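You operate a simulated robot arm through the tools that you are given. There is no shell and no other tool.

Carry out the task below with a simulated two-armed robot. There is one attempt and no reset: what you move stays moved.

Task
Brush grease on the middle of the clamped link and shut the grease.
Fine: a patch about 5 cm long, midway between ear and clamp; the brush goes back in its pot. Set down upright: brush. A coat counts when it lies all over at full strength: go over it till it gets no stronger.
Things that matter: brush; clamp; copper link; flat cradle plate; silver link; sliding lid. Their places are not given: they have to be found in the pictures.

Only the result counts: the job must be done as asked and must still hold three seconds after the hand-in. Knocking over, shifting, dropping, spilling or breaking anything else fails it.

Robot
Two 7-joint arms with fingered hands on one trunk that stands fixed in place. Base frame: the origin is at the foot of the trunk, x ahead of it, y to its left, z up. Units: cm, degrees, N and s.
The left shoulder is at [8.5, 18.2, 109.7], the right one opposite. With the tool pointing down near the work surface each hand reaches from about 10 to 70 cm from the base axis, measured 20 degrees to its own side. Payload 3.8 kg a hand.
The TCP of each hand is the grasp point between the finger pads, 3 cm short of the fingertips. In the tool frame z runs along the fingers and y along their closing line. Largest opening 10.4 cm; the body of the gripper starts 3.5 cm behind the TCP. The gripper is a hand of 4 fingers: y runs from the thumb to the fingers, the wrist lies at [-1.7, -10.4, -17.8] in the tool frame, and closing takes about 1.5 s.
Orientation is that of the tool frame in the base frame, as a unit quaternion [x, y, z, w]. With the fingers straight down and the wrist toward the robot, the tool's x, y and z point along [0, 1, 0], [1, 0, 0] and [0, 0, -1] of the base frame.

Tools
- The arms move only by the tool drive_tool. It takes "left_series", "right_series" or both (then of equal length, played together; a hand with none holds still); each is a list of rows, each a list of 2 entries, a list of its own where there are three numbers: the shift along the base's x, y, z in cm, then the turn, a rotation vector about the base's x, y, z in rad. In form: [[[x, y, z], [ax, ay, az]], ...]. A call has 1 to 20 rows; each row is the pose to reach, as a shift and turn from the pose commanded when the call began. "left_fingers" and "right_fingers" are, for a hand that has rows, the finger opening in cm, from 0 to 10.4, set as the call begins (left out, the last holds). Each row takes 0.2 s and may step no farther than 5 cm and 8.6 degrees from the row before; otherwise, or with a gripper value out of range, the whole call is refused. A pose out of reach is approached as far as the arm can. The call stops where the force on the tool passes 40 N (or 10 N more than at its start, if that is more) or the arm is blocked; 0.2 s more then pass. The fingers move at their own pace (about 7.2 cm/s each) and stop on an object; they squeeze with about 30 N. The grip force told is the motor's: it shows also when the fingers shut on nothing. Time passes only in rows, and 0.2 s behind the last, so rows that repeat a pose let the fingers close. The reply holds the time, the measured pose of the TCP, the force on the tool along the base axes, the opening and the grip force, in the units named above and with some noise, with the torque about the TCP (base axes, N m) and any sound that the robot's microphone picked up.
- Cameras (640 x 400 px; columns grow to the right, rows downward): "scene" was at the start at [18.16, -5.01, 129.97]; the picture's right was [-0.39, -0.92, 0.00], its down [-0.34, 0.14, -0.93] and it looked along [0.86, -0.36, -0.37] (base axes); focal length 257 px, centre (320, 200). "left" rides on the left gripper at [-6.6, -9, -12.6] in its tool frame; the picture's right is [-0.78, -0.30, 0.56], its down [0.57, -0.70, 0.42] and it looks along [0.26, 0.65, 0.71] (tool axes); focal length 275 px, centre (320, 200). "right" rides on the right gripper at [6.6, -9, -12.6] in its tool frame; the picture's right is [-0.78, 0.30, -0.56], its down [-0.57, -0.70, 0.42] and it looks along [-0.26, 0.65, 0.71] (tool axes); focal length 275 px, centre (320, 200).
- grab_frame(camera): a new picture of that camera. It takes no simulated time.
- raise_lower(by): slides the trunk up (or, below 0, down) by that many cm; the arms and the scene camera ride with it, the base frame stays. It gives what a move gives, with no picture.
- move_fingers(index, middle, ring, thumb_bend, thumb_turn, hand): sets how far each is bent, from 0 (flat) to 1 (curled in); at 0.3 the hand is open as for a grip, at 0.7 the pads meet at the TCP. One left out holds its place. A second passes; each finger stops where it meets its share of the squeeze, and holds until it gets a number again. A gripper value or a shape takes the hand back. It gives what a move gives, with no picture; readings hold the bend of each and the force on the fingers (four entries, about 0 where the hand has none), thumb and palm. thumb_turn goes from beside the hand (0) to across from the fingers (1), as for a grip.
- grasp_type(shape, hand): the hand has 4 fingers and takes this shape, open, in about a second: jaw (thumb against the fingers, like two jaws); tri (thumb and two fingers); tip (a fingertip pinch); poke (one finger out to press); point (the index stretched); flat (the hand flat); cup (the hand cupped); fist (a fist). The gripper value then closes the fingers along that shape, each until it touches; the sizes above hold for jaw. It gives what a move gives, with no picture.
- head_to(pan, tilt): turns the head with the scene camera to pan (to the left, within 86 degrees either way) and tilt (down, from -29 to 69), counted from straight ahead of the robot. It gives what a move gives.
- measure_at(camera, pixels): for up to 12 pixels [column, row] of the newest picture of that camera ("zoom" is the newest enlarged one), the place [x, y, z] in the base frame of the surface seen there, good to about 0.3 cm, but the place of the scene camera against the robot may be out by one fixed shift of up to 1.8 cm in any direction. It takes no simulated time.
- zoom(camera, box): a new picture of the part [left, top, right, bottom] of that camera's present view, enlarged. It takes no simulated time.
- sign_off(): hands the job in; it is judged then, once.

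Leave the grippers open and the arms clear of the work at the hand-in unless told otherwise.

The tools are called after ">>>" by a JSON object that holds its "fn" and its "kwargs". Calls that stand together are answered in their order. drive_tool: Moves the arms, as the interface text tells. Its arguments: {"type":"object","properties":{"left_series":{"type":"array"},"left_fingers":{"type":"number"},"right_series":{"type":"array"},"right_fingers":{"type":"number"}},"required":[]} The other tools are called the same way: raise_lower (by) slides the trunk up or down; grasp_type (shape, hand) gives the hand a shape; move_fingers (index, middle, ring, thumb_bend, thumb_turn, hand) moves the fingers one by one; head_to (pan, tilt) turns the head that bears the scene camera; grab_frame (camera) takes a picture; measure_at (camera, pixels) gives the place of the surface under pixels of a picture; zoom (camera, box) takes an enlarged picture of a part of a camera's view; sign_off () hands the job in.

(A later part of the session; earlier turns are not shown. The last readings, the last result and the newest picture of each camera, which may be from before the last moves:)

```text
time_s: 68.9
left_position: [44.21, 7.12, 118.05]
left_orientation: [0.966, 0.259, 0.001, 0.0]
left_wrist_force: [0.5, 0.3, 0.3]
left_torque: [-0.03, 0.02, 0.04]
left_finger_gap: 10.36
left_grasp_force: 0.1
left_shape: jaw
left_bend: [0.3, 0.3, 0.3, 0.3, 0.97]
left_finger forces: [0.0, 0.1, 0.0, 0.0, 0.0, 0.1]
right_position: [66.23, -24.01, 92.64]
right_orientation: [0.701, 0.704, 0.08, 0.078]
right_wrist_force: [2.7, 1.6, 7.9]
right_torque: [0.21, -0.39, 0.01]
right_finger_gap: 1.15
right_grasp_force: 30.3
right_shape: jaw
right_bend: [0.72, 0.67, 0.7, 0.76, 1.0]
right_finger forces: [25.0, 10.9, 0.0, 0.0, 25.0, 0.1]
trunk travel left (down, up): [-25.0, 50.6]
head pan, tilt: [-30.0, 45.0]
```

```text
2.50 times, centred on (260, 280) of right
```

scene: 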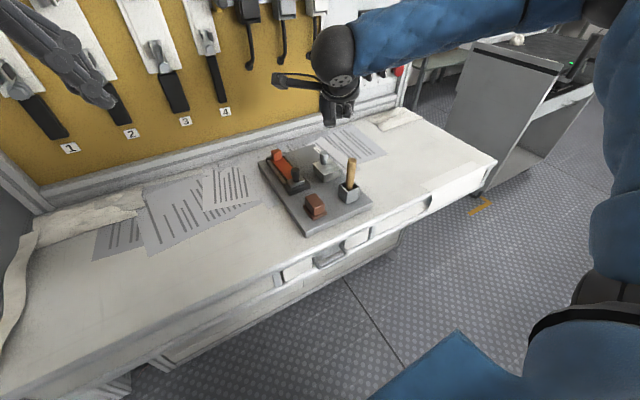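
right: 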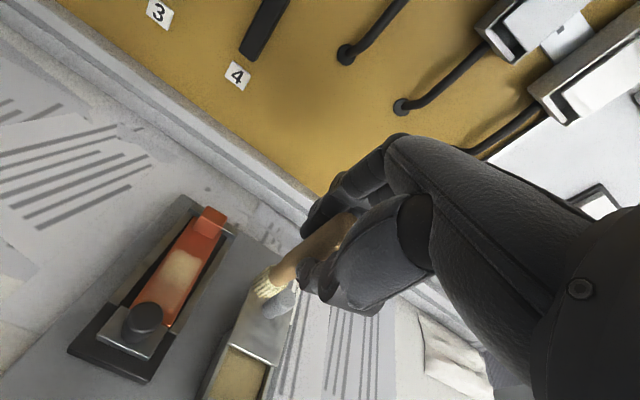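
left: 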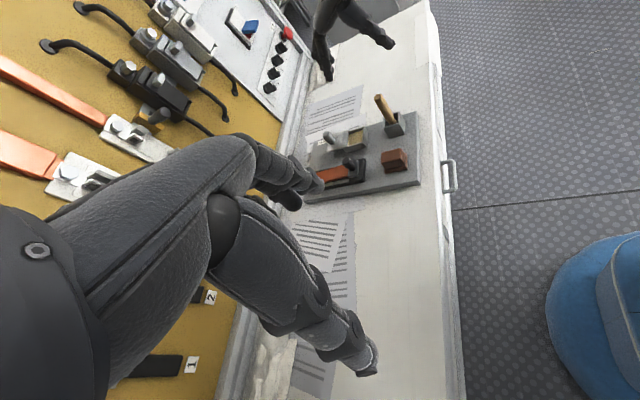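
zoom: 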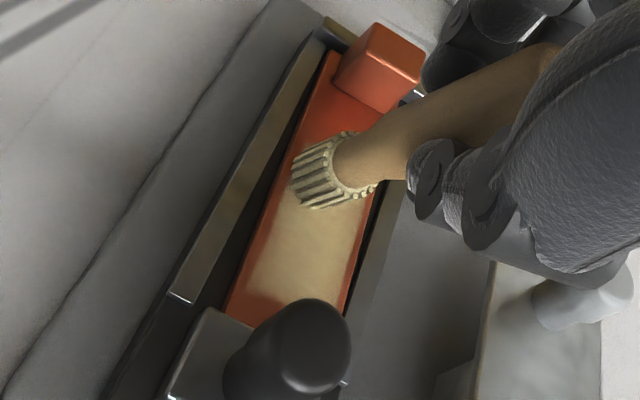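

I'll continue along the right edge to the far end, then make cross strokes there so the far end reaches full strength.

>>> {"fn": "drive_tool", "kwargs": {"right_series": [[[0.6, 0, 0], [0, 0, 0]], [[1.2, 0.03, 0], [0, 0, 0]], [[1.8, 0.05, 0], [0, 0, 0]], [[2.35, 0.08, 0], [0, 0, 0]], [[2.35, 0.5, 0], [0, 0, 0]], [[2.35, 1.0, 0], [0, 0, 0]], [[2.35, 1.4, 0], [0, 0, 0]], [[1.9, 1.4, 0], [0, 0, 0]], [[1.9, 0.9, 0], [0, 0, 0]], [[1.9, 0.4, 0], [0, 0, 0]], [[2.35, 0.2, 0], [0, 0, 0]], [[2.35, 0.7, 0], [0, 0, 0]], [[2.35, 1.2, 0], [0, 0, 0]], [[1.8, 1.0, 0], [0, 0, 0]], [[1.2, 0.8, 0], [0, 0, 0]], [[0.6, 0.7, 0], [0, 0, 0]], [[0.1, 0.7, 0], [0, 0, 0]], [[0.6, 0.2, 0], [0, 0, 0]], [[1.2, 0.1, 0], [0, 0, 0]], [[1.8, 0.1, 0], [0, 0, 0]]]}}

>>> {"fn": "drive_tool", "kwargs": {"right_series": [[[0, 0, 1], [0, 0, 0]], [[0, 0, 3], [0, 0, 0]], [[-0.5, -1, 5], [0, 0, 0]], [[-1.5, -3.5, 6], [0, 0, 0]], [[-2.5, -6, 6], [0, 0, 0]], [[-2.5, -6, 6], [0, 0, 0]]]}}

>>> {"fn": "grab_frame", "kwargs": {"camera": "right"}}

>>> {"fn": "zoom", "kwargs": {"camera": "right", "box": [150, 200, 230, 330]}}

>>> {"fn": "zoom", "kwargs": {"camera": "scene", "box": [265, 140, 315, 190]}}

>>> {"fn": "zoom", "kwargs": {"camera": "left", "box": [290, 130, 380, 210]}}

```text
time_s: 73.1
left_position: [44.09, 7.26, 117.96]
left_orientation: [0.966, 0.258, 0.0, 0.001]
left_wrist_force: [0.1, 0.0, 0.0]
left_torque: [-0.03, 0.01, 0.01]
left_finger_gap: 10.38
left_grasp_force: 0.1
left_shape: jaw
left_bend: [0.3, 0.3, 0.3, 0.3, 0.97]
left_finger forces: [0.0, 0.1, 0.0, 0.1, 0.1, 0.0]
right_position: [68.08, -23.81, 92.72]
right_orientation: [0.702, 0.703, 0.08, 0.078]
right_wrist_force: [-1.2, 0.6, 2.9]
right_torque: [0.04, 0.09, 0.01]
right_finger_gap: 1.18
right_grasp_force: 30.0
right_shape: jaw
right_bend: [0.72, 0.66, 0.7, 0.77, 1.0]
right_finger forces: [22.2, 12.7, 0.0, 0.1, 29.0, 0.0]
trunk travel left (down, up): [-25.0, 50.6]
head pan, tilt: [-30.0, 45.0]
```

```text
time_s: 74.5
left_position: [44.2, 7.29, 117.8]
left_orientation: [0.966, 0.259, 0.0, 0.0]
left_wrist_force: [-1.2, 0.0, 0.4]
left_torque: [0.0, 0.03, -0.01]
left_finger_gap: 10.35
left_grasp_force: 0.0
left_shape: jaw
left_bend: [0.3, 0.3, 0.3, 0.3, 0.97]
left_finger forces: [0.1, 0.1, 0.0, 0.1, 0.0, 0.0]
right_position: [65.75, -29.78, 98.61]
right_orientation: [0.701, 0.704, 0.08, 0.077]
right_wrist_force: [0.8, 0.0, -0.4]
right_torque: [-0.03, 0.0, 0.02]
right_finger_gap: 1.15
right_grasp_force: 30.2
right_shape: jaw
right_bend: [0.72, 0.66, 0.7, 0.77, 1.0]
right_finger forces: [21.5, 12.7, 0.0, 0.0, 26.7, 0.0]
trunk travel left (down, up): [-25.0, 50.6]
head pan, tilt: [-30.0, 45.0]
```

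```text
taken
```

right: 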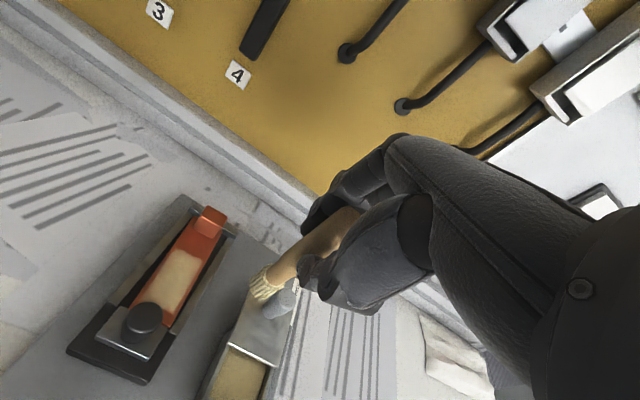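

```text
3.08 times, centred on (190, 265) of right
```

zoom: 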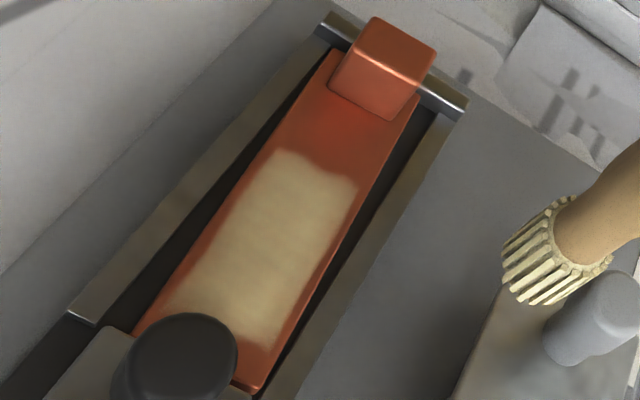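

```text
8.00 times, centred on (290, 165) of scene
```

zoom: 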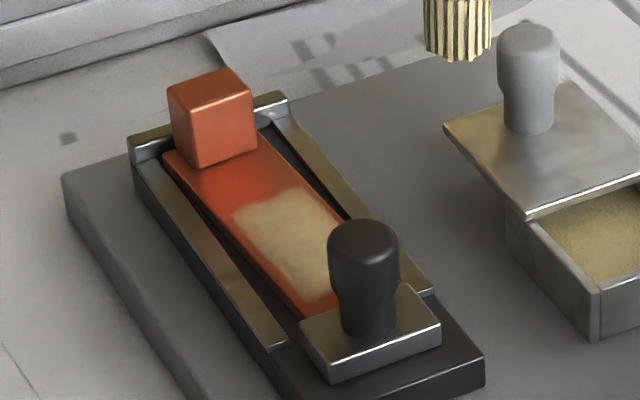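

```text
5.00 times, centred on (335, 170) of left
```

zoom: 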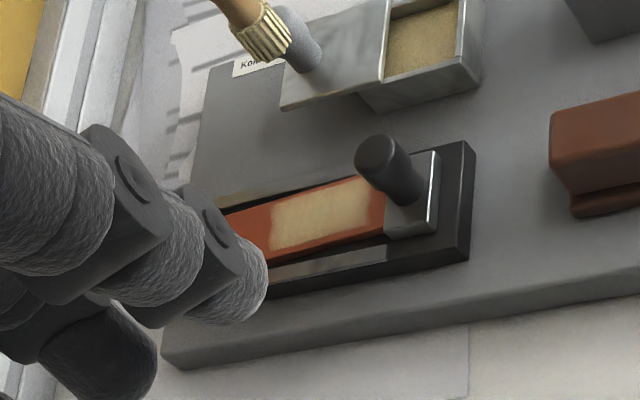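

The pale area's outline hasn't moved even though I brushed past its far end, so that outline is evidently the full patch. What matters now is full strength everywhere, and the near end by the clamp looks a little thinner. I'll reload once more, then go over the near end and the whole patch again.

>>> {"fn": "drive_tool", "kwargs": {"right_series": [[[-1.5, -1.2, 0], [0, 0, 0]], [[-3.5, -2.2, 0], [0, 0, 0]], [[-5.1, -2.9, -1], [0, 0, 0]], [[-5.1, -2.9, -3.5], [0, 0, 0]], [[-5.1, -2.9, -5.5], [0, 0, 0]], [[-5.1, -2.9, -6.2], [0, 0, 0]], [[-5.1, -2.9, -6.45], [0, 0, 0]], [[-5.1, -2.9, -6.6], [0, 0, 0]], [[-5.1, -2.9, -6.6], [0, 0, 0]]]}}

```text
time_s: 76.5
left_position: [44.18, 7.21, 117.83]
left_orientation: [0.966, 0.259, 0.0, 0.001]
left_wrist_force: [0.1, -0.1, 0.4]
left_torque: [0.0, 0.0, 0.0]
left_finger_gap: 10.38
left_grasp_force: 0.0
left_shape: jaw
left_bend: [0.3, 0.3, 0.3, 0.3, 0.97]
left_finger forces: [0.0, 0.0, 0.0, 0.0, 0.0, 0.0]
right_position: [60.43, -32.81, 92.06]
right_orientation: [0.702, 0.704, 0.08, 0.078]
right_wrist_force: [-0.5, -0.3, 2.0]
right_torque: [-0.01, 0.0, -0.02]
right_finger_gap: 1.18
right_grasp_force: 30.4
right_shape: jaw
right_bend: [0.72, 0.66, 0.7, 0.77, 1.0]
right_finger forces: [21.7, 12.8, 0.0, 0.1, 27.0, 0.0]
trunk travel left (down, up): [-25.0, 50.6]
head pan, tilt: [-30.0, 45.0]
```

2 N of touch on the grease. I'll press slightly more, then lift and carry to the near end of the patch at TCP (64.8, -23.1).

>>> {"fn": "drive_tool", "kwargs": {"right_series": [[[0, 0, -0.1], [0, 0, 0]], [[0.2, 0, -0.1], [0, 0, 0]], [[0, 0, -0.1], [0, 0, 0]], [[0, 0, 1], [0, 0, 0]], [[0, 0, 3], [0, 0, 0]], [[0.5, 1, 5.5], [0, 0, 0]], [[1.8, 4, 6.4], [0, 0, 0]], [[3.2, 7, 6.4], [0, 0, 0]], [[4.3, 9.7, 5.4], [0, 0, 0]], [[4.3, 9.7, 2.9], [0, 0, 0]], [[4.3, 9.7, 1.2], [0, 0, 0]], [[4.3, 9.7, 0.7], [0, 0, 0]], [[4.3, 9.7, 0.5], [0, 0, 0]], [[4.3, 9.7, 0.5], [0, 0, 0]]]}}

>>> {"fn": "zoom", "kwargs": {"camera": "right", "box": [190, 200, 330, 360]}}

```text
time_s: 79.5
left_position: [44.18, 7.27, 117.97]
left_orientation: [0.966, 0.259, 0.0, 0.001]
left_wrist_force: [0.3, -0.4, 0.6]
left_torque: [0.02, 0.01, 0.01]
left_finger_gap: 10.39
left_grasp_force: 0.1
left_shape: jaw
left_bend: [0.3, 0.3, 0.3, 0.3, 0.97]
left_finger forces: [0.0, 0.0, 0.1, 0.1, 0.1, 0.0]
right_position: [65.0, -23.13, 92.68]
right_orientation: [0.702, 0.704, 0.08, 0.077]
right_wrist_force: [0.6, 0.8, 4.0]
right_torque: [-0.03, -0.06, -0.01]
right_finger_gap: 1.22
right_grasp_force: 30.0
right_shape: jaw
right_bend: [0.72, 0.66, 0.7, 0.77, 1.0]
right_finger forces: [21.8, 13.2, 0.0, 0.0, 26.9, 0.1]
trunk travel left (down, up): [-25.0, 50.6]
head pan, tilt: [-30.0, 45.0]
```

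```text
2.50 times, centred on (260, 280) of right
```

zoom: 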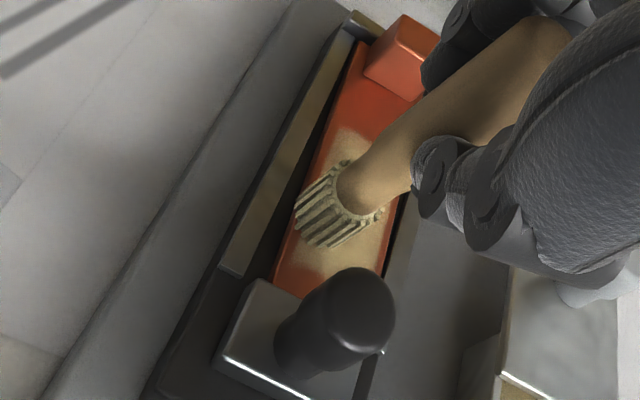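

4 N of contact. I'll make cross strokes over the near end, moving up to 0.9 cm closer to the clamp, then strokes up the left side.

>>> {"fn": "drive_tool", "kwargs": {"right_series": [[[-0.5, 0, 0], [0, 0, 0]], [[-0.8, 0.4, 0], [0, 0, 0]], [[-0.8, 0.6, 0], [0, 0, 0]], [[-0.8, 0.1, 0], [0, 0, 0]], [[-0.8, -0.4, 0], [0, 0, 0]], [[-0.8, -0.8, 0], [0, 0, 0]], [[-0.3, -0.8, 0], [0, 0, 0]], [[-0.3, -0.3, 0], [0, 0, 0]], [[-0.3, 0.2, 0], [0, 0, 0]], [[-0.3, 0.6, 0], [0, 0, 0]], [[-0.8, 0.6, 0], [0, 0, 0]], [[-0.8, 0.1, 0], [0, 0, 0]], [[-0.8, -0.4, 0], [0, 0, 0]], [[-0.8, -0.8, 0], [0, 0, 0]], [[-0.2, -0.8, 0], [0, 0, 0]], [[0.4, -0.75, 0], [0, 0, 0]], [[1.0, -0.7, 0], [0, 0, 0]], [[1.6, -0.7, 0], [0, 0, 0]], [[2.2, -0.65, 0], [0, 0, 0]], [[2.9, -0.6, 0], [0, 0, 0]]]}}

>>> {"fn": "drive_tool", "kwargs": {"right_series": [[[0, 0.6, 0], [0, 0, 0]], [[-0.6, 0.6, 0], [0, 0, 0]], [[-1.2, 0.6, 0], [0, 0, 0]], [[-1.8, 0.6, 0], [0, 0, 0]], [[-2.4, 0.55, 0], [0, 0, 0]], [[-3.0, 0.55, 0], [0, 0, 0]], [[-3.5, 0.6, 0], [0, 0, 0]], [[-3.5, 1.1, 0], [0, 0, 0]], [[-2.9, 1.15, 0], [0, 0, 0]], [[-2.3, 1.2, 0], [0, 0, 0]], [[-1.7, 1.2, 0], [0, 0, 0]], [[-1.1, 1.2, 0], [0, 0, 0]], [[-0.5, 1.2, 0], [0, 0, 0]], [[0.2, 1.2, 0], [0, 0, 0]], [[0.2, 0.7, 0], [0, 0, 0]], [[0.2, 0.2, 0], [0, 0, 0]], [[-0.4, 0.3, 0], [0, 0, 0]], [[-1.0, 0.4, 0], [0, 0, 0]], [[-1.6, 0.4, 0], [0, 0, 0]], [[-2.2, 0.5, 0], [0, 0, 0]]]}}

>>> {"fn": "drive_tool", "kwargs": {"right_series": [[[0, 0, 1], [0, 0, 0]], [[0, 0, 3], [0, 0, 0]], [[0, -1, 5], [0, 0, 0]], [[0.3, -4, 6], [0, 0, 0]], [[0.3, -6.4, 6], [0, 0, 0]], [[0.3, -6.4, 6], [0, 0, 0]]]}}

>>> {"fn": "grab_frame", "kwargs": {"camera": "right"}}

>>> {"fn": "zoom", "kwargs": {"camera": "right", "box": [150, 200, 230, 330]}}

>>> {"fn": "zoom", "kwargs": {"camera": "scene", "box": [265, 140, 315, 190]}}

>>> {"fn": "zoom", "kwargs": {"camera": "left", "box": [290, 130, 380, 210]}}

```text
time_s: 83.7
left_position: [44.18, 7.21, 117.99]
left_orientation: [0.966, 0.259, 0.001, -0.001]
left_wrist_force: [-0.3, 0.5, -0.9]
left_torque: [0.02, -0.02, 0.03]
left_finger_gap: 10.35
left_grasp_force: 0.0
left_shape: jaw
left_bend: [0.3, 0.3, 0.3, 0.3, 0.97]
left_finger forces: [0.0, 0.0, 0.1, 0.0, 0.1, 0.0]
right_position: [67.54, -23.68, 92.59]
right_orientation: [0.702, 0.704, 0.08, 0.076]
right_wrist_force: [-3.1, 0.5, 7.9]
right_torque: [-0.01, 0.25, 0.02]
right_finger_gap: 1.26
right_grasp_force: 29.9
right_shape: jaw
right_bend: [0.71, 0.66, 0.7, 0.78, 1.0]
right_finger forces: [24.2, 14.6, 0.1, 0.1, 35.3, 0.0]
trunk travel left (down, up): [-25.0, 50.6]
head pan, tilt: [-30.0, 45.0]
```

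```text
time_s: 87.9
left_position: [44.12, 7.21, 117.98]
left_orientation: [0.966, 0.258, 0.001, 0.0]
left_wrist_force: [0.1, 0.6, 0.5]
left_torque: [0.03, 0.01, 0.0]
left_finger_gap: 10.38
left_grasp_force: 0.1
left_shape: jaw
left_bend: [0.3, 0.3, 0.3, 0.3, 0.97]
left_finger forces: [0.0, 0.0, 0.0, 0.0, 0.0, 0.0]
right_position: [65.32, -23.16, 92.5]
right_orientation: [0.701, 0.704, 0.079, 0.078]
right_wrist_force: [3.3, 1.0, 8.4]
right_torque: [0.03, -0.39, -0.01]
right_finger_gap: 1.17
right_grasp_force: 30.1
right_shape: jaw
right_bend: [0.72, 0.67, 0.7, 0.77, 1.0]
right_finger forces: [23.6, 13.1, 0.0, 0.0, 24.2, 0.1]
trunk travel left (down, up): [-25.0, 50.6]
head pan, tilt: [-30.0, 45.0]
```

```text
time_s: 89.3
left_position: [44.14, 7.18, 117.93]
left_orientation: [0.966, 0.258, 0.0, 0.0]
left_wrist_force: [-0.2, -0.3, -0.3]
left_torque: [-0.03, -0.02, 0.01]
left_finger_gap: 10.38
left_grasp_force: 0.1
left_shape: jaw
left_bend: [0.3, 0.3, 0.3, 0.3, 0.97]
left_finger forces: [0.0, 0.1, 0.0, 0.0, 0.0, 0.0]
right_position: [65.6, -29.56, 98.73]
right_orientation: [0.701, 0.704, 0.078, 0.077]
right_wrist_force: [0.8, 0.1, 0.1]
right_torque: [-0.01, 0.02, 0.01]
right_finger_gap: 1.12
right_grasp_force: 30.2
right_shape: jaw
right_bend: [0.72, 0.67, 0.7, 0.77, 1.0]
right_finger forces: [21.1, 12.7, 0.0, 0.1, 25.9, 0.0]
trunk travel left (down, up): [-25.0, 50.6]
head pan, tilt: [-30.0, 45.0]
```

```text
taken
```

right: 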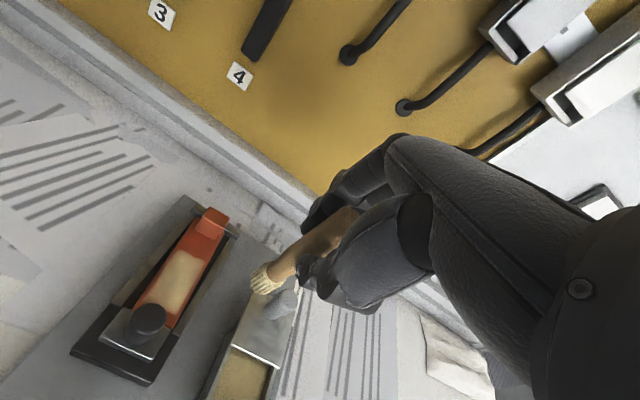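

```text
3.08 times, centred on (190, 265) of right
```

zoom: 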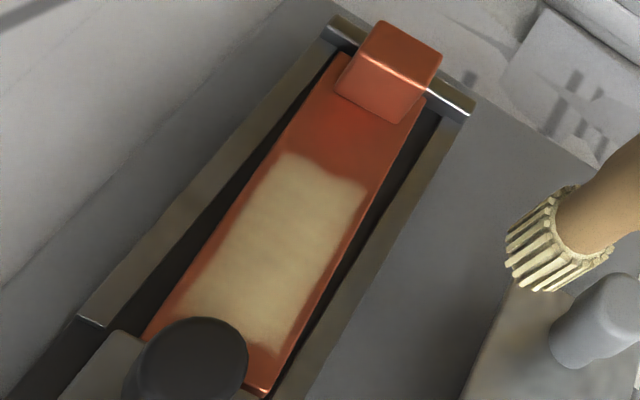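

```text
8.00 times, centred on (290, 165) of scene
```

zoom: 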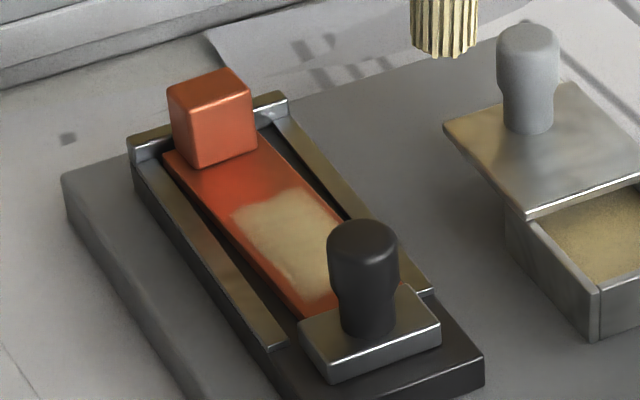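

```text
5.00 times, centred on (335, 170) of left
```

zoom: 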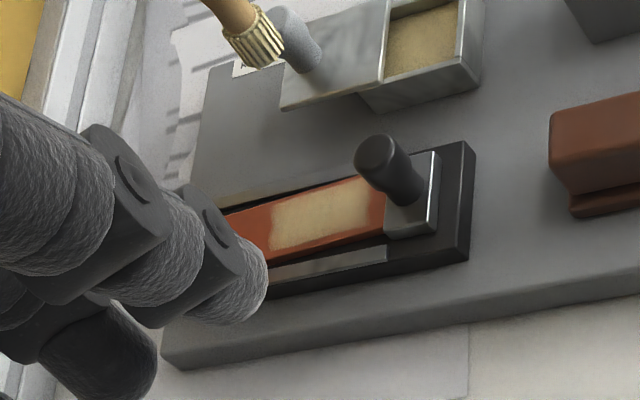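

The outline and tone haven't changed since the last round, so it's getting no stronger. I'll take one close zoom from the left camera and the right camera to confirm it's even.

>>> {"fn": "zoom", "kwargs": {"camera": "left", "box": [335, 155, 375, 185]}}

>>> {"fn": "zoom", "kwargs": {"camera": "right", "box": [150, 240, 210, 310]}}

```text
13.33 times, centred on (355, 170) of left
```

zoom: 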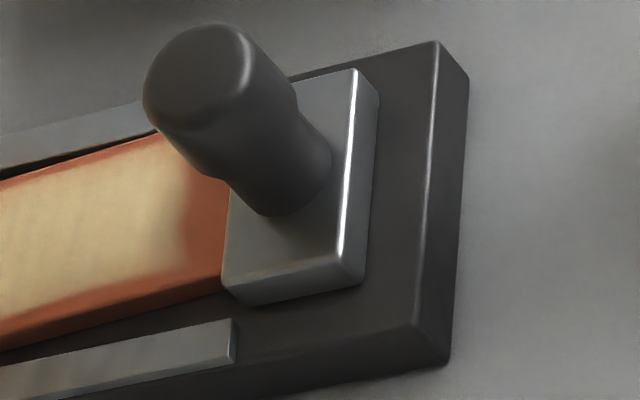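

```text
5.71 times, centred on (180, 275) of right
```

zoom: 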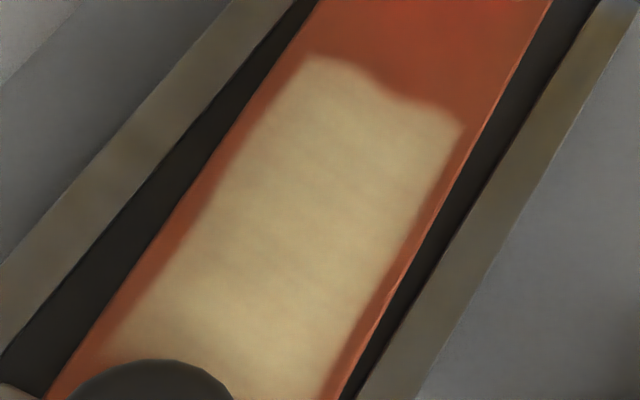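

The coat is even across the whole patch and has stopped getting stronger, and its outline stays put midway along the link. Now the brush goes back. I'll measure how it currently lies in the hand, using the left and right views.

>>> {"fn": "zoom", "kwargs": {"camera": "left", "box": [300, 70, 380, 150]}}

>>> {"fn": "zoom", "kwargs": {"camera": "right", "box": [230, 190, 350, 310]}}

>>> {"fn": "zoom", "kwargs": {"camera": "scene", "box": [290, 60, 370, 160]}}

```text
5.00 times, centred on (340, 110) of left
```

zoom: 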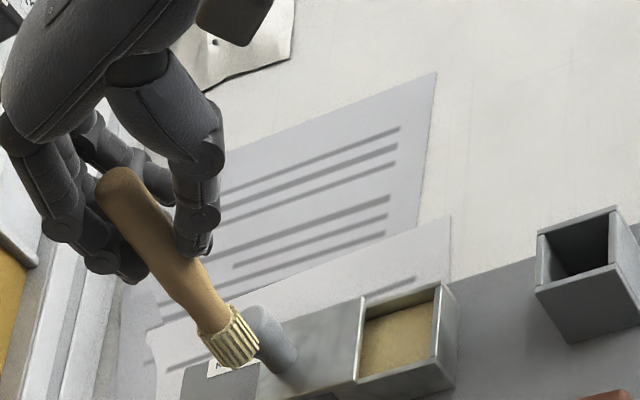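

```text
3.33 times, centred on (290, 250) of right
```

zoom: 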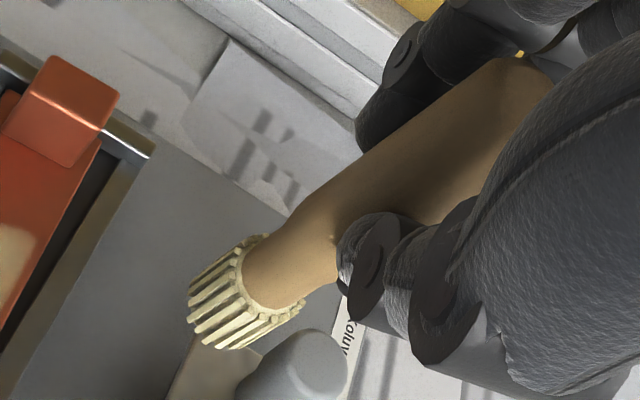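

```text
4.00 times, centred on (330, 110) of scene
```

zoom: 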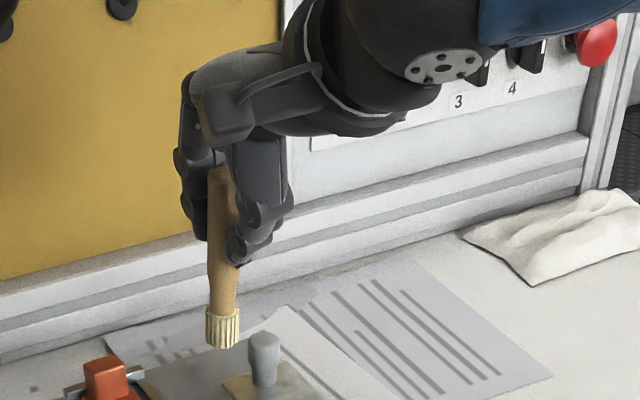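

I'll zoom the left view again and measure points along the brush.

>>> {"fn": "zoom", "kwargs": {"camera": "left", "box": [300, 70, 380, 150]}}

>>> {"fn": "measure_at", "kwargs": {"camera": "zoom", "pixels": [[122, 180], [138, 210], [160, 245], [185, 280], [210, 310], [230, 338], [243, 360], [222, 362], [250, 330], [205, 335]]}}

>>> {"fn": "zoom", "kwargs": {"camera": "right", "box": [230, 190, 350, 310]}}

>>> {"fn": "measure_at", "kwargs": {"camera": "zoom", "pixels": [[192, 300], [215, 335], [265, 345], [225, 262], [270, 265], [320, 225], [400, 160], [480, 100], [240, 310], [300, 240]]}}

```text
5.00 times, centred on (340, 110) of left
```

zoom: 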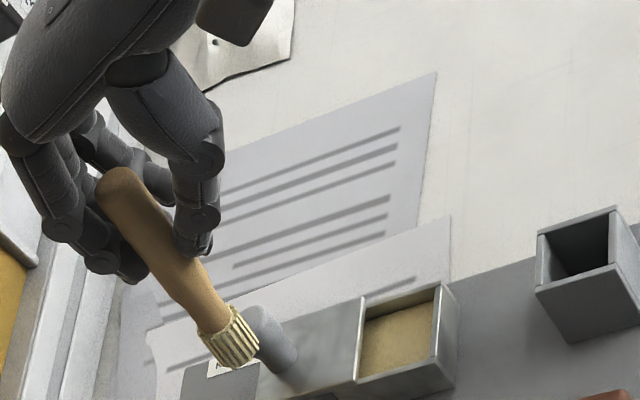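

```text
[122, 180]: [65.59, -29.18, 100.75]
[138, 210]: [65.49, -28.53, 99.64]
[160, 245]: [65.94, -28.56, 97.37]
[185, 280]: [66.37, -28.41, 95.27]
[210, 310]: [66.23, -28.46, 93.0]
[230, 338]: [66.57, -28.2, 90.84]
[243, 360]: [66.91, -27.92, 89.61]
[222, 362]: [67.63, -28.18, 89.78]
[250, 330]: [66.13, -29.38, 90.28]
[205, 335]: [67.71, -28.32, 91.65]
```

```text
3.33 times, centred on (290, 250) of right
```

zoom: 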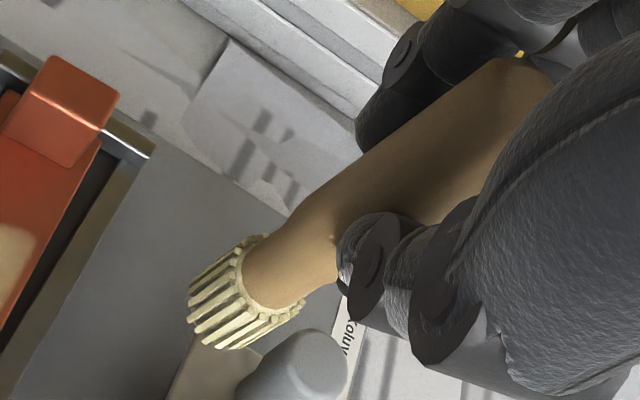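

```text
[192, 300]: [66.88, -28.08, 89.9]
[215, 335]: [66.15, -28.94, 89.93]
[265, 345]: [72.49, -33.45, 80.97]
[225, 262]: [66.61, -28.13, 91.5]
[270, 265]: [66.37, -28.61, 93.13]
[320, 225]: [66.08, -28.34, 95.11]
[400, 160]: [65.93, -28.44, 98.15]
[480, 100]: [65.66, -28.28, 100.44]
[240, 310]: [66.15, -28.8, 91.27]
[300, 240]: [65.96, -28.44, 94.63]
```

The brush now leans about 7° forward because of the hand's tilt. Turning the hand back by 7° makes it plumb, with the tip then about (0.36, 0.45, -9.4) from the TCP. I'll carry it above the pot centre (52.4, -33.0) and check.

>>> {"fn": "drive_tool", "kwargs": {"right_series": [[[-2, 0, 0.3], [0, 0.04, 0]], [[-5, -0.5, 0.3], [0, 0.08, 0]], [[-8, -1.5, 0.3], [0, 0.122, 0]], [[-11, -2.8, 0.3], [0, 0.122, 0]], [[-13.5, -3.85, 0], [0, 0.122, 0]], [[-13.5, -3.85, -1.2], [0, 0.122, 0]], [[-13.5, -3.85, -1.2], [0, 0.122, 0]]]}}

>>> {"fn": "zoom", "kwargs": {"camera": "right", "box": [200, 190, 340, 350]}}

>>> {"fn": "zoom", "kwargs": {"camera": "left", "box": [350, 50, 430, 150]}}

>>> {"fn": "zoom", "kwargs": {"camera": "scene", "box": [310, 110, 390, 210]}}

```text
time_s: 90.9
left_position: [44.24, 7.17, 118.01]
left_orientation: [0.966, 0.259, 0.0, 0.001]
left_wrist_force: [-0.1, -0.1, 0.2]
left_torque: [0.02, 0.08, 0.0]
left_finger_gap: 10.38
left_grasp_force: 0.0
left_shape: jaw
left_bend: [0.3, 0.3, 0.3, 0.3, 0.97]
left_finger forces: [0.0, 0.1, 0.0, 0.0, 0.1, 0.0]
right_position: [52.23, -33.62, 97.43]
right_orientation: [0.706, 0.707, 0.036, 0.033]
right_wrist_force: [0.3, 1.0, 0.0]
right_torque: [0.02, 0.0, 0.02]
right_finger_gap: 1.15
right_grasp_force: 30.3
right_shape: jaw
right_bend: [0.72, 0.67, 0.7, 0.77, 1.0]
right_finger forces: [21.1, 12.5, 0.1, 0.0, 25.8, 0.0]
trunk travel left (down, up): [-25.0, 50.6]
head pan, tilt: [-30.0, 45.0]
```

```text
2.50 times, centred on (270, 270) of right
```

zoom: 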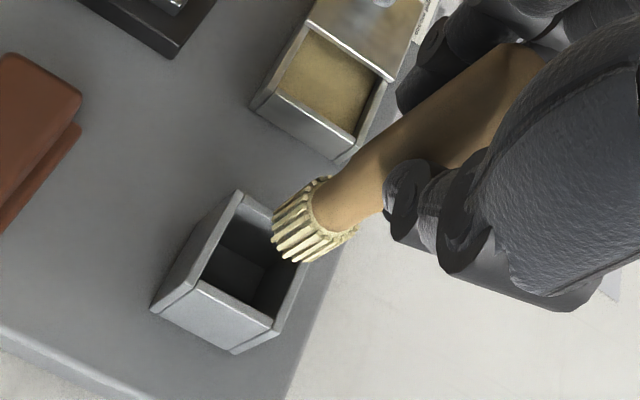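

```text
4.00 times, centred on (390, 100) of left
```

zoom: 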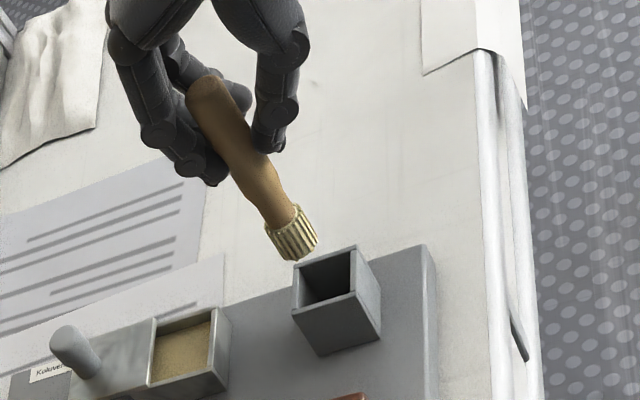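

```text
4.00 times, centred on (350, 160) of scene
```

zoom: 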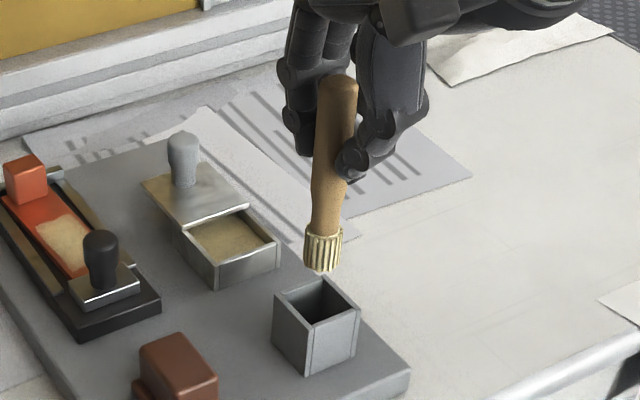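

I'll measure the bristle rim and pot rim together in the right view, and along the brush in the left view, to line them up.

>>> {"fn": "zoom", "kwargs": {"camera": "right", "box": [200, 190, 340, 350]}}

>>> {"fn": "measure_at", "kwargs": {"camera": "zoom", "pixels": [[278, 240], [290, 255], [302, 260], [275, 222], [240, 195], [155, 302], [190, 280], [255, 335], [330, 210], [370, 165], [450, 95], [310, 245]]}}

>>> {"fn": "zoom", "kwargs": {"camera": "left", "box": [350, 50, 430, 150]}}

>>> {"fn": "measure_at", "kwargs": {"camera": "zoom", "pixels": [[210, 90], [225, 125], [245, 160], [268, 200], [285, 235], [300, 255], [280, 250], [313, 240], [355, 252], [297, 285], [330, 305], [375, 295]]}}

```text
2.50 times, centred on (270, 270) of right
```

zoom: 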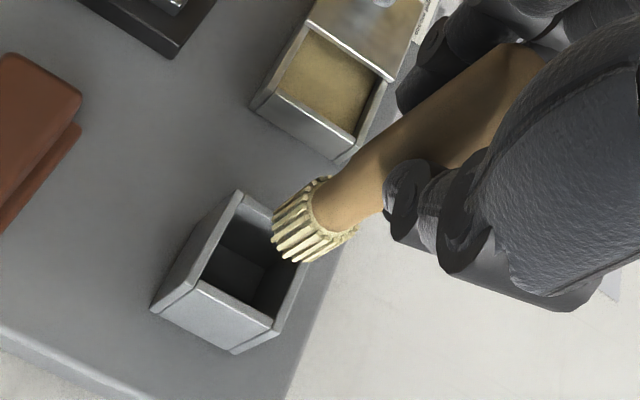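

```text
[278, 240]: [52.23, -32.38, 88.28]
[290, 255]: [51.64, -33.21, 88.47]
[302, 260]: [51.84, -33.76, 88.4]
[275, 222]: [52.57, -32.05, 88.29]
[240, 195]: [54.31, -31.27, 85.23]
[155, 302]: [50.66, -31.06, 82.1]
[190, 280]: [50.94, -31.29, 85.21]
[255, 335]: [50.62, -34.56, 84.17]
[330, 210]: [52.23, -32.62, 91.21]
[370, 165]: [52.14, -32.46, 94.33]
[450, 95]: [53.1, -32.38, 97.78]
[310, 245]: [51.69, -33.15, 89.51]
```

```text
4.00 times, centred on (390, 100) of left
```

zoom: 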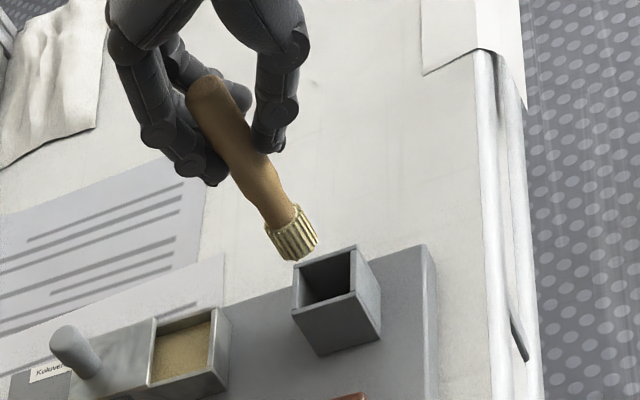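

```text
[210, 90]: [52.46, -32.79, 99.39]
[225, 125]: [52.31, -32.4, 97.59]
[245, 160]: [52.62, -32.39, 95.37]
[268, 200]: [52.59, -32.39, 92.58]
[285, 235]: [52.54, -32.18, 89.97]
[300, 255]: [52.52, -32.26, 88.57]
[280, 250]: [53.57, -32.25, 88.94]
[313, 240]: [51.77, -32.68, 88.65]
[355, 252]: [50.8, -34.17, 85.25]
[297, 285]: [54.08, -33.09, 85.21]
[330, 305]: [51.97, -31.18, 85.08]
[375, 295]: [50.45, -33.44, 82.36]
```

The brush is plumb, its base centred at about (52.65, -33.15), and the pot centre is (52.45, -33.0). I'll shift by (-0.2, +0.15) and lower 6.0 cm.

>>> {"fn": "drive_tool", "kwargs": {"right_series": [[[-0.1, 0.1, -0.8], [0, 0, 0]], [[-0.2, 0.15, -2], [0, 0, 0]], [[-0.2, 0.15, -3.2], [0, 0, 0]], [[-0.2, 0.15, -4.4], [0, 0, 0]], [[-0.2, 0.15, -5.4], [0, 0, 0]], [[-0.2, 0.15, -6.0], [0, 0, 0]], [[-0.2, 0.15, -6.0], [0, 0, 0]]]}}

>>> {"fn": "zoom", "kwargs": {"camera": "right", "box": [200, 190, 340, 350]}}

>>> {"fn": "zoom", "kwargs": {"camera": "scene", "box": [310, 110, 390, 210]}}

```text
time_s: 92.5
left_position: [44.22, 7.28, 117.97]
left_orientation: [0.966, 0.259, -0.001, 0.0]
left_wrist_force: [-0.1, 0.8, -0.1]
left_torque: [-0.02, 0.01, 0.01]
left_finger_gap: 10.37
left_grasp_force: 0.1
left_shape: jaw
left_bend: [0.3, 0.3, 0.3, 0.3, 0.97]
left_finger forces: [0.0, 0.1, 0.0, 0.0, 0.1, 0.1]
right_position: [51.96, -33.24, 91.44]
right_orientation: [0.705, 0.707, 0.037, 0.034]
right_wrist_force: [-0.4, 0.0, -0.1]
right_torque: [0.0, 0.0, 0.01]
right_finger_gap: 1.14
right_grasp_force: 30.3
right_shape: jaw
right_bend: [0.72, 0.71, 0.7, 0.77, 1.0]
right_finger forces: [21.0, 12.1, 0.0, 0.0, 25.7, 0.0]
trunk travel left (down, up): [-25.0, 50.6]
head pan, tilt: [-30.0, 45.0]
```

```text
2.50 times, centred on (270, 270) of right
```

zoom: 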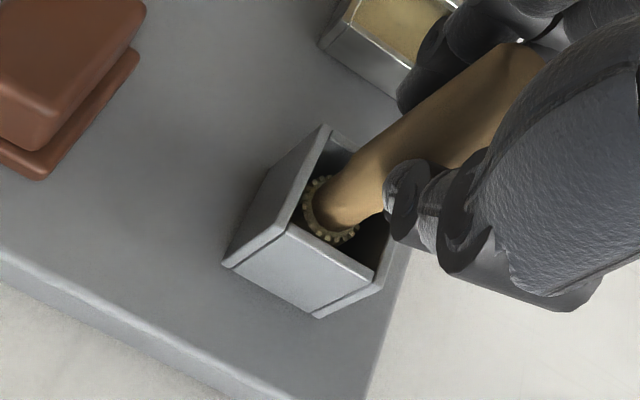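

```text
4.00 times, centred on (350, 160) of scene
```

zoom: 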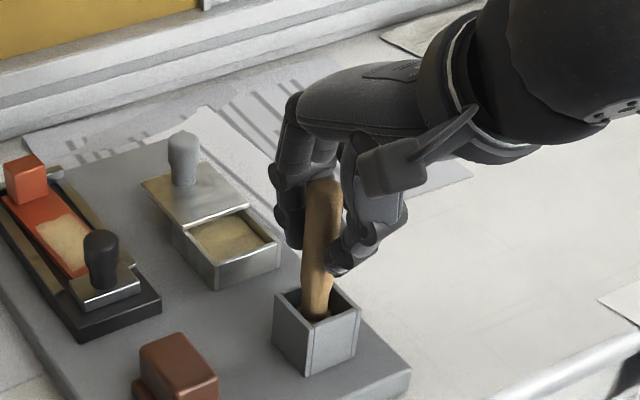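

The brush is in the pot with no side force. I'll lower in fine steps until it touches the floor.

>>> {"fn": "drive_tool", "kwargs": {"right_series": [[[0, 0, -0.15], [0, 0, 0]], [[0, 0, -0.3], [0, 0, 0]], [[0, 0, -0.4], [0, 0, 0]], [[0, 0, -0.4], [0, 0, 0]]]}}

```text
time_s: 93.5
left_position: [44.29, 7.15, 117.96]
left_orientation: [0.966, 0.259, 0.0, 0.001]
left_wrist_force: [-0.1, 0.2, -0.3]
left_torque: [0.01, 0.01, -0.03]
left_finger_gap: 10.39
left_grasp_force: 0.1
left_shape: jaw
left_bend: [0.3, 0.3, 0.3, 0.3, 0.97]
left_finger forces: [0.1, 0.0, 0.0, 0.0, 0.0, 0.1]
right_position: [51.91, -33.31, 90.96]
right_orientation: [0.706, 0.707, 0.036, 0.034]
right_wrist_force: [0.0, 0.7, -0.9]
right_torque: [0.01, -0.02, 0.0]
right_finger_gap: 1.19
right_grasp_force: 30.0
right_shape: jaw
right_bend: [0.72, 0.71, 0.7, 0.77, 1.0]
right_finger forces: [21.0, 12.1, 0.1, 0.0, 25.7, 0.0]
trunk travel left (down, up): [-25.0, 50.6]
head pan, tilt: [-30.0, 45.0]
```

No contact yet, so another 0.25 cm in fine steps.

>>> {"fn": "drive_tool", "kwargs": {"right_series": [[[0, 0, -0.1], [0, 0, 0]], [[0, 0, -0.18], [0, 0, 0]], [[0, 0, -0.25], [0, 0, 0]], [[0, 0, -0.25], [0, 0, 0]]]}}

```text
time_s: 94.5
left_position: [44.25, 7.18, 117.96]
left_orientation: [0.966, 0.259, 0.0, 0.001]
left_wrist_force: [-0.4, 0.2, -0.5]
left_torque: [0.0, -0.01, 0.02]
left_finger_gap: 10.37
left_grasp_force: 0.1
left_shape: jaw
left_bend: [0.3, 0.3, 0.3, 0.3, 0.97]
left_finger forces: [0.0, 0.1, 0.0, 0.0, 0.0, 0.0]
right_position: [52.0, -33.34, 90.7]
right_orientation: [0.705, 0.707, 0.037, 0.035]
right_wrist_force: [-0.9, 0.4, 3.1]
right_torque: [-0.01, -0.02, -0.02]
right_finger_gap: 1.16
right_grasp_force: 30.1
right_shape: jaw
right_bend: [0.72, 0.71, 0.7, 0.77, 1.0]
right_finger forces: [21.1, 12.3, 0.1, 0.1, 26.5, 0.0]
trunk travel left (down, up): [-25.0, 50.6]
head pan, tilt: [-30.0, 45.0]
```

The brush rests on the pot floor (3 N). I'll open the hand to 6 cm and let it settle.

>>> {"fn": "drive_tool", "kwargs": {"right_fingers": 6, "right_series": [[[0, 0, 0.1], [0, 0, 0]], [[0, 0, 0.1], [0, 0, 0]], [[0, 0, 0.1], [0, 0, 0]], [[0, 0, 0.1], [0, 0, 0]], [[0, 0, 0.1], [0, 0, 0]]]}}

>>> {"fn": "zoom", "kwargs": {"camera": "scene", "box": [310, 110, 390, 210]}}

>>> {"fn": "zoom", "kwargs": {"camera": "left", "box": [350, 50, 430, 150]}}

>>> {"fn": "zoom", "kwargs": {"camera": "right", "box": [200, 190, 380, 350]}}

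```text
time_s: 95.7
left_position: [44.23, 7.19, 117.98]
left_orientation: [0.966, 0.259, 0.001, 0.0]
left_wrist_force: [-0.1, -0.8, 0.3]
left_torque: [-0.01, 0.02, 0.03]
left_finger_gap: 10.39
left_grasp_force: 0.0
left_shape: jaw
left_bend: [0.3, 0.3, 0.3, 0.3, 0.97]
left_finger forces: [0.0, 0.0, 0.0, 0.1, 0.1, 0.0]
right_position: [52.09, -33.25, 90.69]
right_orientation: [0.705, 0.708, 0.037, 0.034]
right_wrist_force: [-0.5, 0.6, 0.0]
right_torque: [0.0, 0.0, 0.0]
right_finger_gap: 5.98
right_grasp_force: 0.1
right_shape: jaw
right_bend: [0.73, 0.41, 0.38, 0.65, 0.99]
right_finger forces: [0.0, 0.0, 0.0, 0.0, 0.1, 0.0]
trunk travel left (down, up): [-25.0, 50.6]
head pan, tilt: [-30.0, 45.0]
```

```text
4.00 times, centred on (350, 160) of scene
```

zoom: 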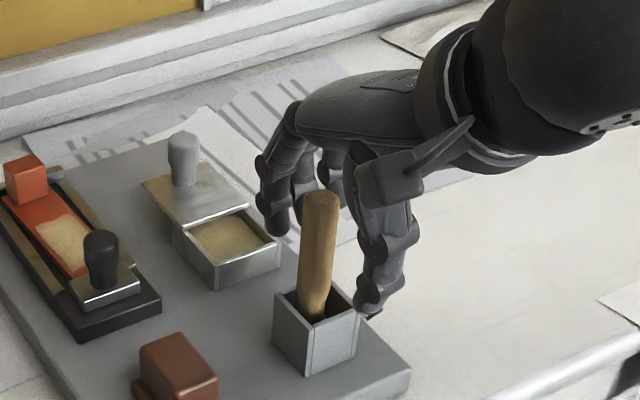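

```text
4.00 times, centred on (390, 100) of left
```

zoom: 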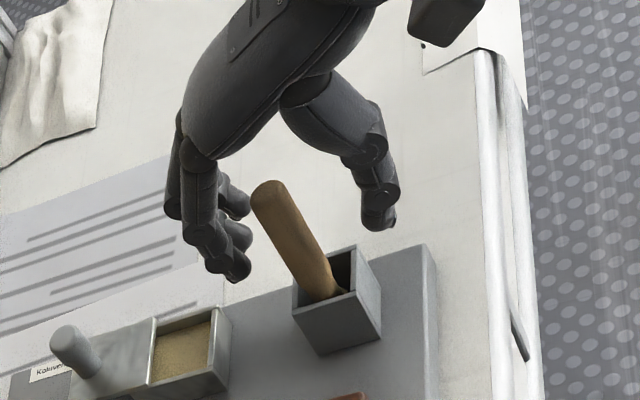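

```text
2.50 times, centred on (290, 270) of right
```

zoom: 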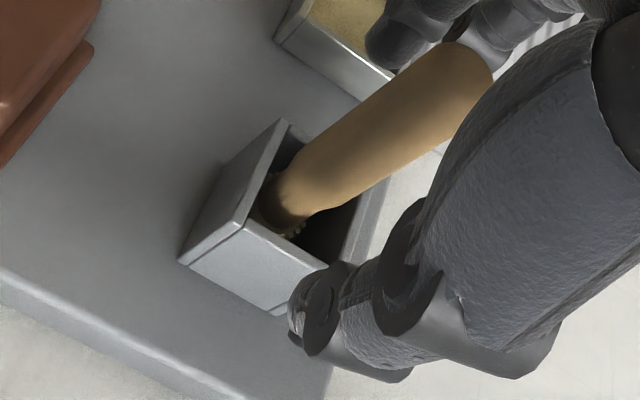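

The brush is free and standing. I'll check that it's upright by measuring along the handle.

>>> {"fn": "zoom", "kwargs": {"camera": "left", "box": [350, 50, 430, 150]}}

>>> {"fn": "measure_at", "kwargs": {"camera": "zoom", "pixels": [[268, 190], [280, 210], [295, 235], [310, 262], [325, 288], [355, 255], [297, 290], [330, 305]]}}

>>> {"fn": "zoom", "kwargs": {"camera": "right", "box": [200, 190, 380, 350]}}

>>> {"fn": "measure_at", "kwargs": {"camera": "zoom", "pixels": [[465, 65], [430, 85], [390, 115], [350, 145], [310, 180], [290, 200]]}}

```text
4.00 times, centred on (390, 100) of left
```

zoom: 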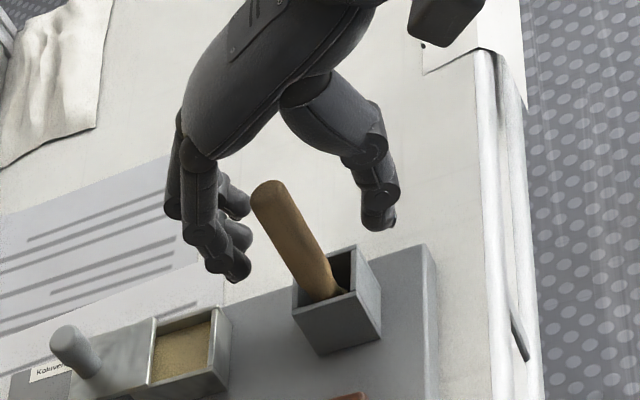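

```text
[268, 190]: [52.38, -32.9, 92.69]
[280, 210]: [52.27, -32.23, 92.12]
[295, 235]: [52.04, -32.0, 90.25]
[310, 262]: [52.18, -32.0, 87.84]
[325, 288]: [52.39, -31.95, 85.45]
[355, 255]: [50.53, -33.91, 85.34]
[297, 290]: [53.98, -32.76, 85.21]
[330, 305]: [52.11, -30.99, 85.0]
```

```text
2.50 times, centred on (290, 270) of right
```

zoom: 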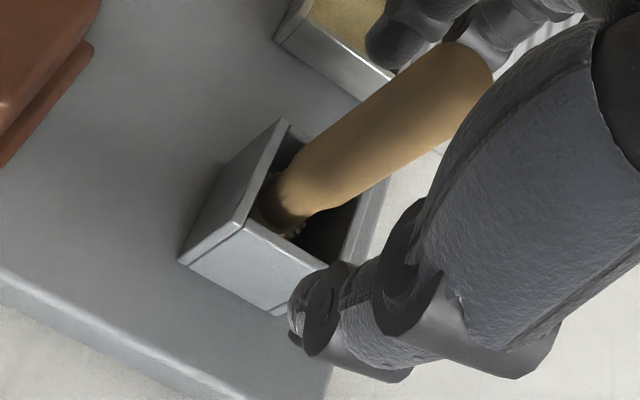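

```text
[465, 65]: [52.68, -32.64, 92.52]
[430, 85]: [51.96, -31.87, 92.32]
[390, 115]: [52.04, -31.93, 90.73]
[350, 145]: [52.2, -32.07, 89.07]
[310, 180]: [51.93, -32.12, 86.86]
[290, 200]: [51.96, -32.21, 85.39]
```

The brush stands upright and centred in its pot (top at (52.4, -32.9, 92.7)). I'll raise the hand straight up clear of it.

>>> {"fn": "drive_tool", "kwargs": {"right_series": [[[0, 0, 1], [0, 0, 0]], [[0, 0, 3], [0, 0, 0]], [[0, 0, 6], [0, 0, 0]], [[0, 0, 10], [0, 0, 0]], [[0, 0, 14], [0, 0, 0]], [[0, 0, 16], [0, 0, 0]], [[0, 0, 16], [0, 0, 0]]]}}

>>> {"fn": "grasp_type", "kwargs": {"hand": "right", "shape": "poke"}}

>>> {"fn": "move_fingers", "kwargs": {"hand": "right", "index": 0.6, "middle": 1.0, "ring": 1.0}}

>>> {"fn": "grab_frame", "kwargs": {"camera": "right"}}

>>> {"fn": "grab_frame", "kwargs": {"camera": "left"}}

```text
time_s: 97.3
left_position: [44.24, 7.17, 117.95]
left_orientation: [0.966, 0.258, 0.0, 0.0]
left_wrist_force: [0.6, -0.2, -0.7]
left_torque: [0.0, 0.03, -0.02]
left_finger_gap: 10.4
left_grasp_force: 0.0
left_shape: jaw
left_bend: [0.3, 0.3, 0.3, 0.3, 0.97]
left_finger forces: [0.0, 0.0, 0.1, 0.0, 0.1, 0.1]
right_position: [52.13, -33.5, 106.9]
right_orientation: [0.706, 0.707, 0.036, 0.034]
right_wrist_force: [-0.6, 0.5, 0.1]
right_torque: [0.01, -0.03, -0.03]
right_finger_gap: 5.96
right_grasp_force: 0.2
right_shape: jaw
right_bend: [0.73, 0.41, 0.38, 0.65, 0.99]
right_finger forces: [0.1, 0.0, 0.0, 0.0, 0.1, 0.0]
trunk travel left (down, up): [-25.0, 50.6]
head pan, tilt: [-30.0, 45.0]
```

```text
time_s: 98.2
left_position: [44.13, 7.2, 117.91]
left_orientation: [0.966, 0.259, 0.0, 0.0]
left_wrist_force: [0.3, 0.0, 0.4]
left_torque: [0.01, 0.01, 0.01]
left_finger_gap: 10.37
left_grasp_force: 0.1
left_shape: jaw
left_bend: [0.3, 0.3, 0.3, 0.3, 0.97]
left_finger forces: [0.1, 0.1, 0.0, 0.0, 0.0, 0.1]
right_position: [52.21, -33.42, 107.0]
right_orientation: [0.705, 0.707, 0.037, 0.034]
right_wrist_force: [0.0, 0.8, 0.8]
right_torque: [-0.01, -0.03, -0.01]
right_finger_gap: 0.0
right_grasp_force: 0.1
right_shape: poke
right_bend: [0.7, 0.7, 0.99, 1.0, 1.0]
right_finger forces: [0.0, 0.1, 0.1, 0.0, 0.1, 0.0]
trunk travel left (down, up): [-25.0, 50.6]
head pan, tilt: [-30.0, 45.0]
```

```text
time_s: 99.2
left_position: [44.19, 7.07, 117.81]
left_orientation: [0.966, 0.258, 0.0, 0.0]
left_wrist_force: [0.2, 1.2, -0.7]
left_torque: [-0.02, 0.0, 0.02]
left_finger_gap: 10.38
left_grasp_force: 0.1
left_shape: jaw
left_bend: [0.3, 0.3, 0.3, 0.3, 0.97]
left_finger forces: [0.1, 0.0, 0.0, 0.0, 0.1, 0.0]
right_position: [52.08, -33.43, 106.88]
right_orientation: [0.706, 0.707, 0.036, 0.034]
right_wrist_force: [0.3, -0.3, 0.2]
right_torque: [-0.02, 0.02, -0.01]
right_finger_gap: 3.78
right_grasp_force: 0.0
right_shape: fingers
right_bend: [0.6, 1.0, 1.0, 1.0, 1.0]
right_finger forces: [0.0, 0.0, 0.0, 0.0, 0.0, 0.0]
trunk travel left (down, up): [-25.0, 50.6]
head pan, tilt: [-30.0, 45.0]
```

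```text
taken
```

right: 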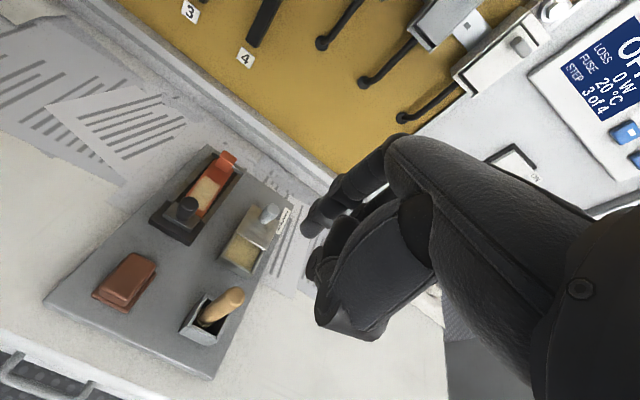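

```text
taken
```

left: 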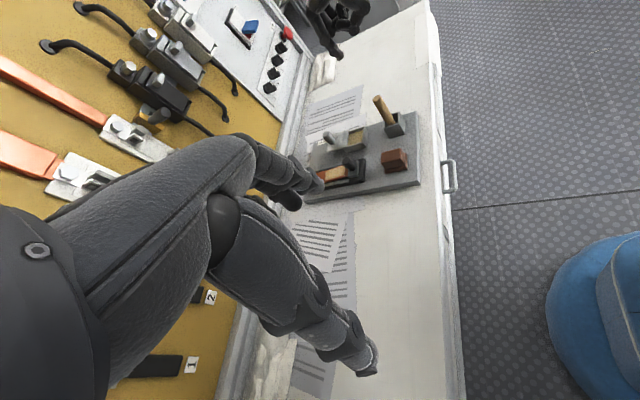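

The brush stands on its own. Now the lid: I'll measure its knob and edges in both wrist views.

>>> {"fn": "zoom", "kwargs": {"camera": "right", "box": [200, 180, 300, 290]}}

>>> {"fn": "measure_at", "kwargs": {"camera": "zoom", "pixels": [[345, 105], [330, 125], [315, 150], [275, 170], [355, 220], [385, 150], [300, 95]]}}

>>> {"fn": "zoom", "kwargs": {"camera": "left", "box": [300, 110, 380, 190]}}

```text
3.64 times, centred on (250, 235) of right
```

zoom: 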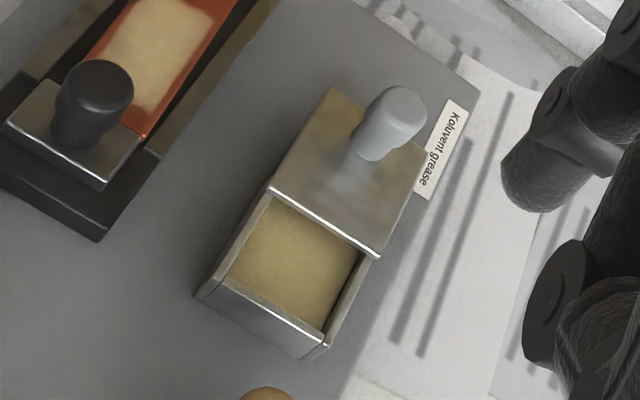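

```text
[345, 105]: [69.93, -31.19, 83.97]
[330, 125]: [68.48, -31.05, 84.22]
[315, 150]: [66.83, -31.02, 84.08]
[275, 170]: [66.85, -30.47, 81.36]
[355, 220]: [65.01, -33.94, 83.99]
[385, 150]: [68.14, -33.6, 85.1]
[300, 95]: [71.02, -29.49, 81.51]
```

```text
5.00 times, centred on (340, 150) of left
```

zoom: 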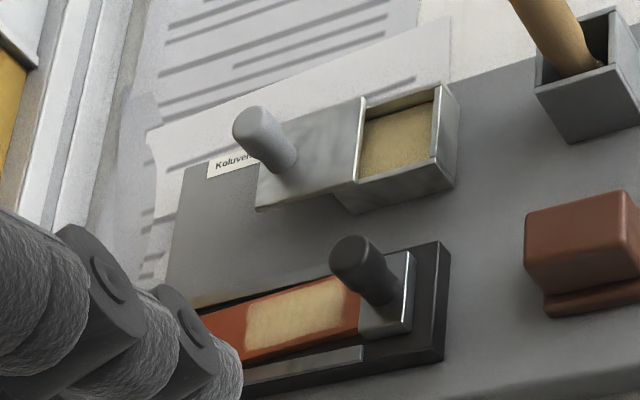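

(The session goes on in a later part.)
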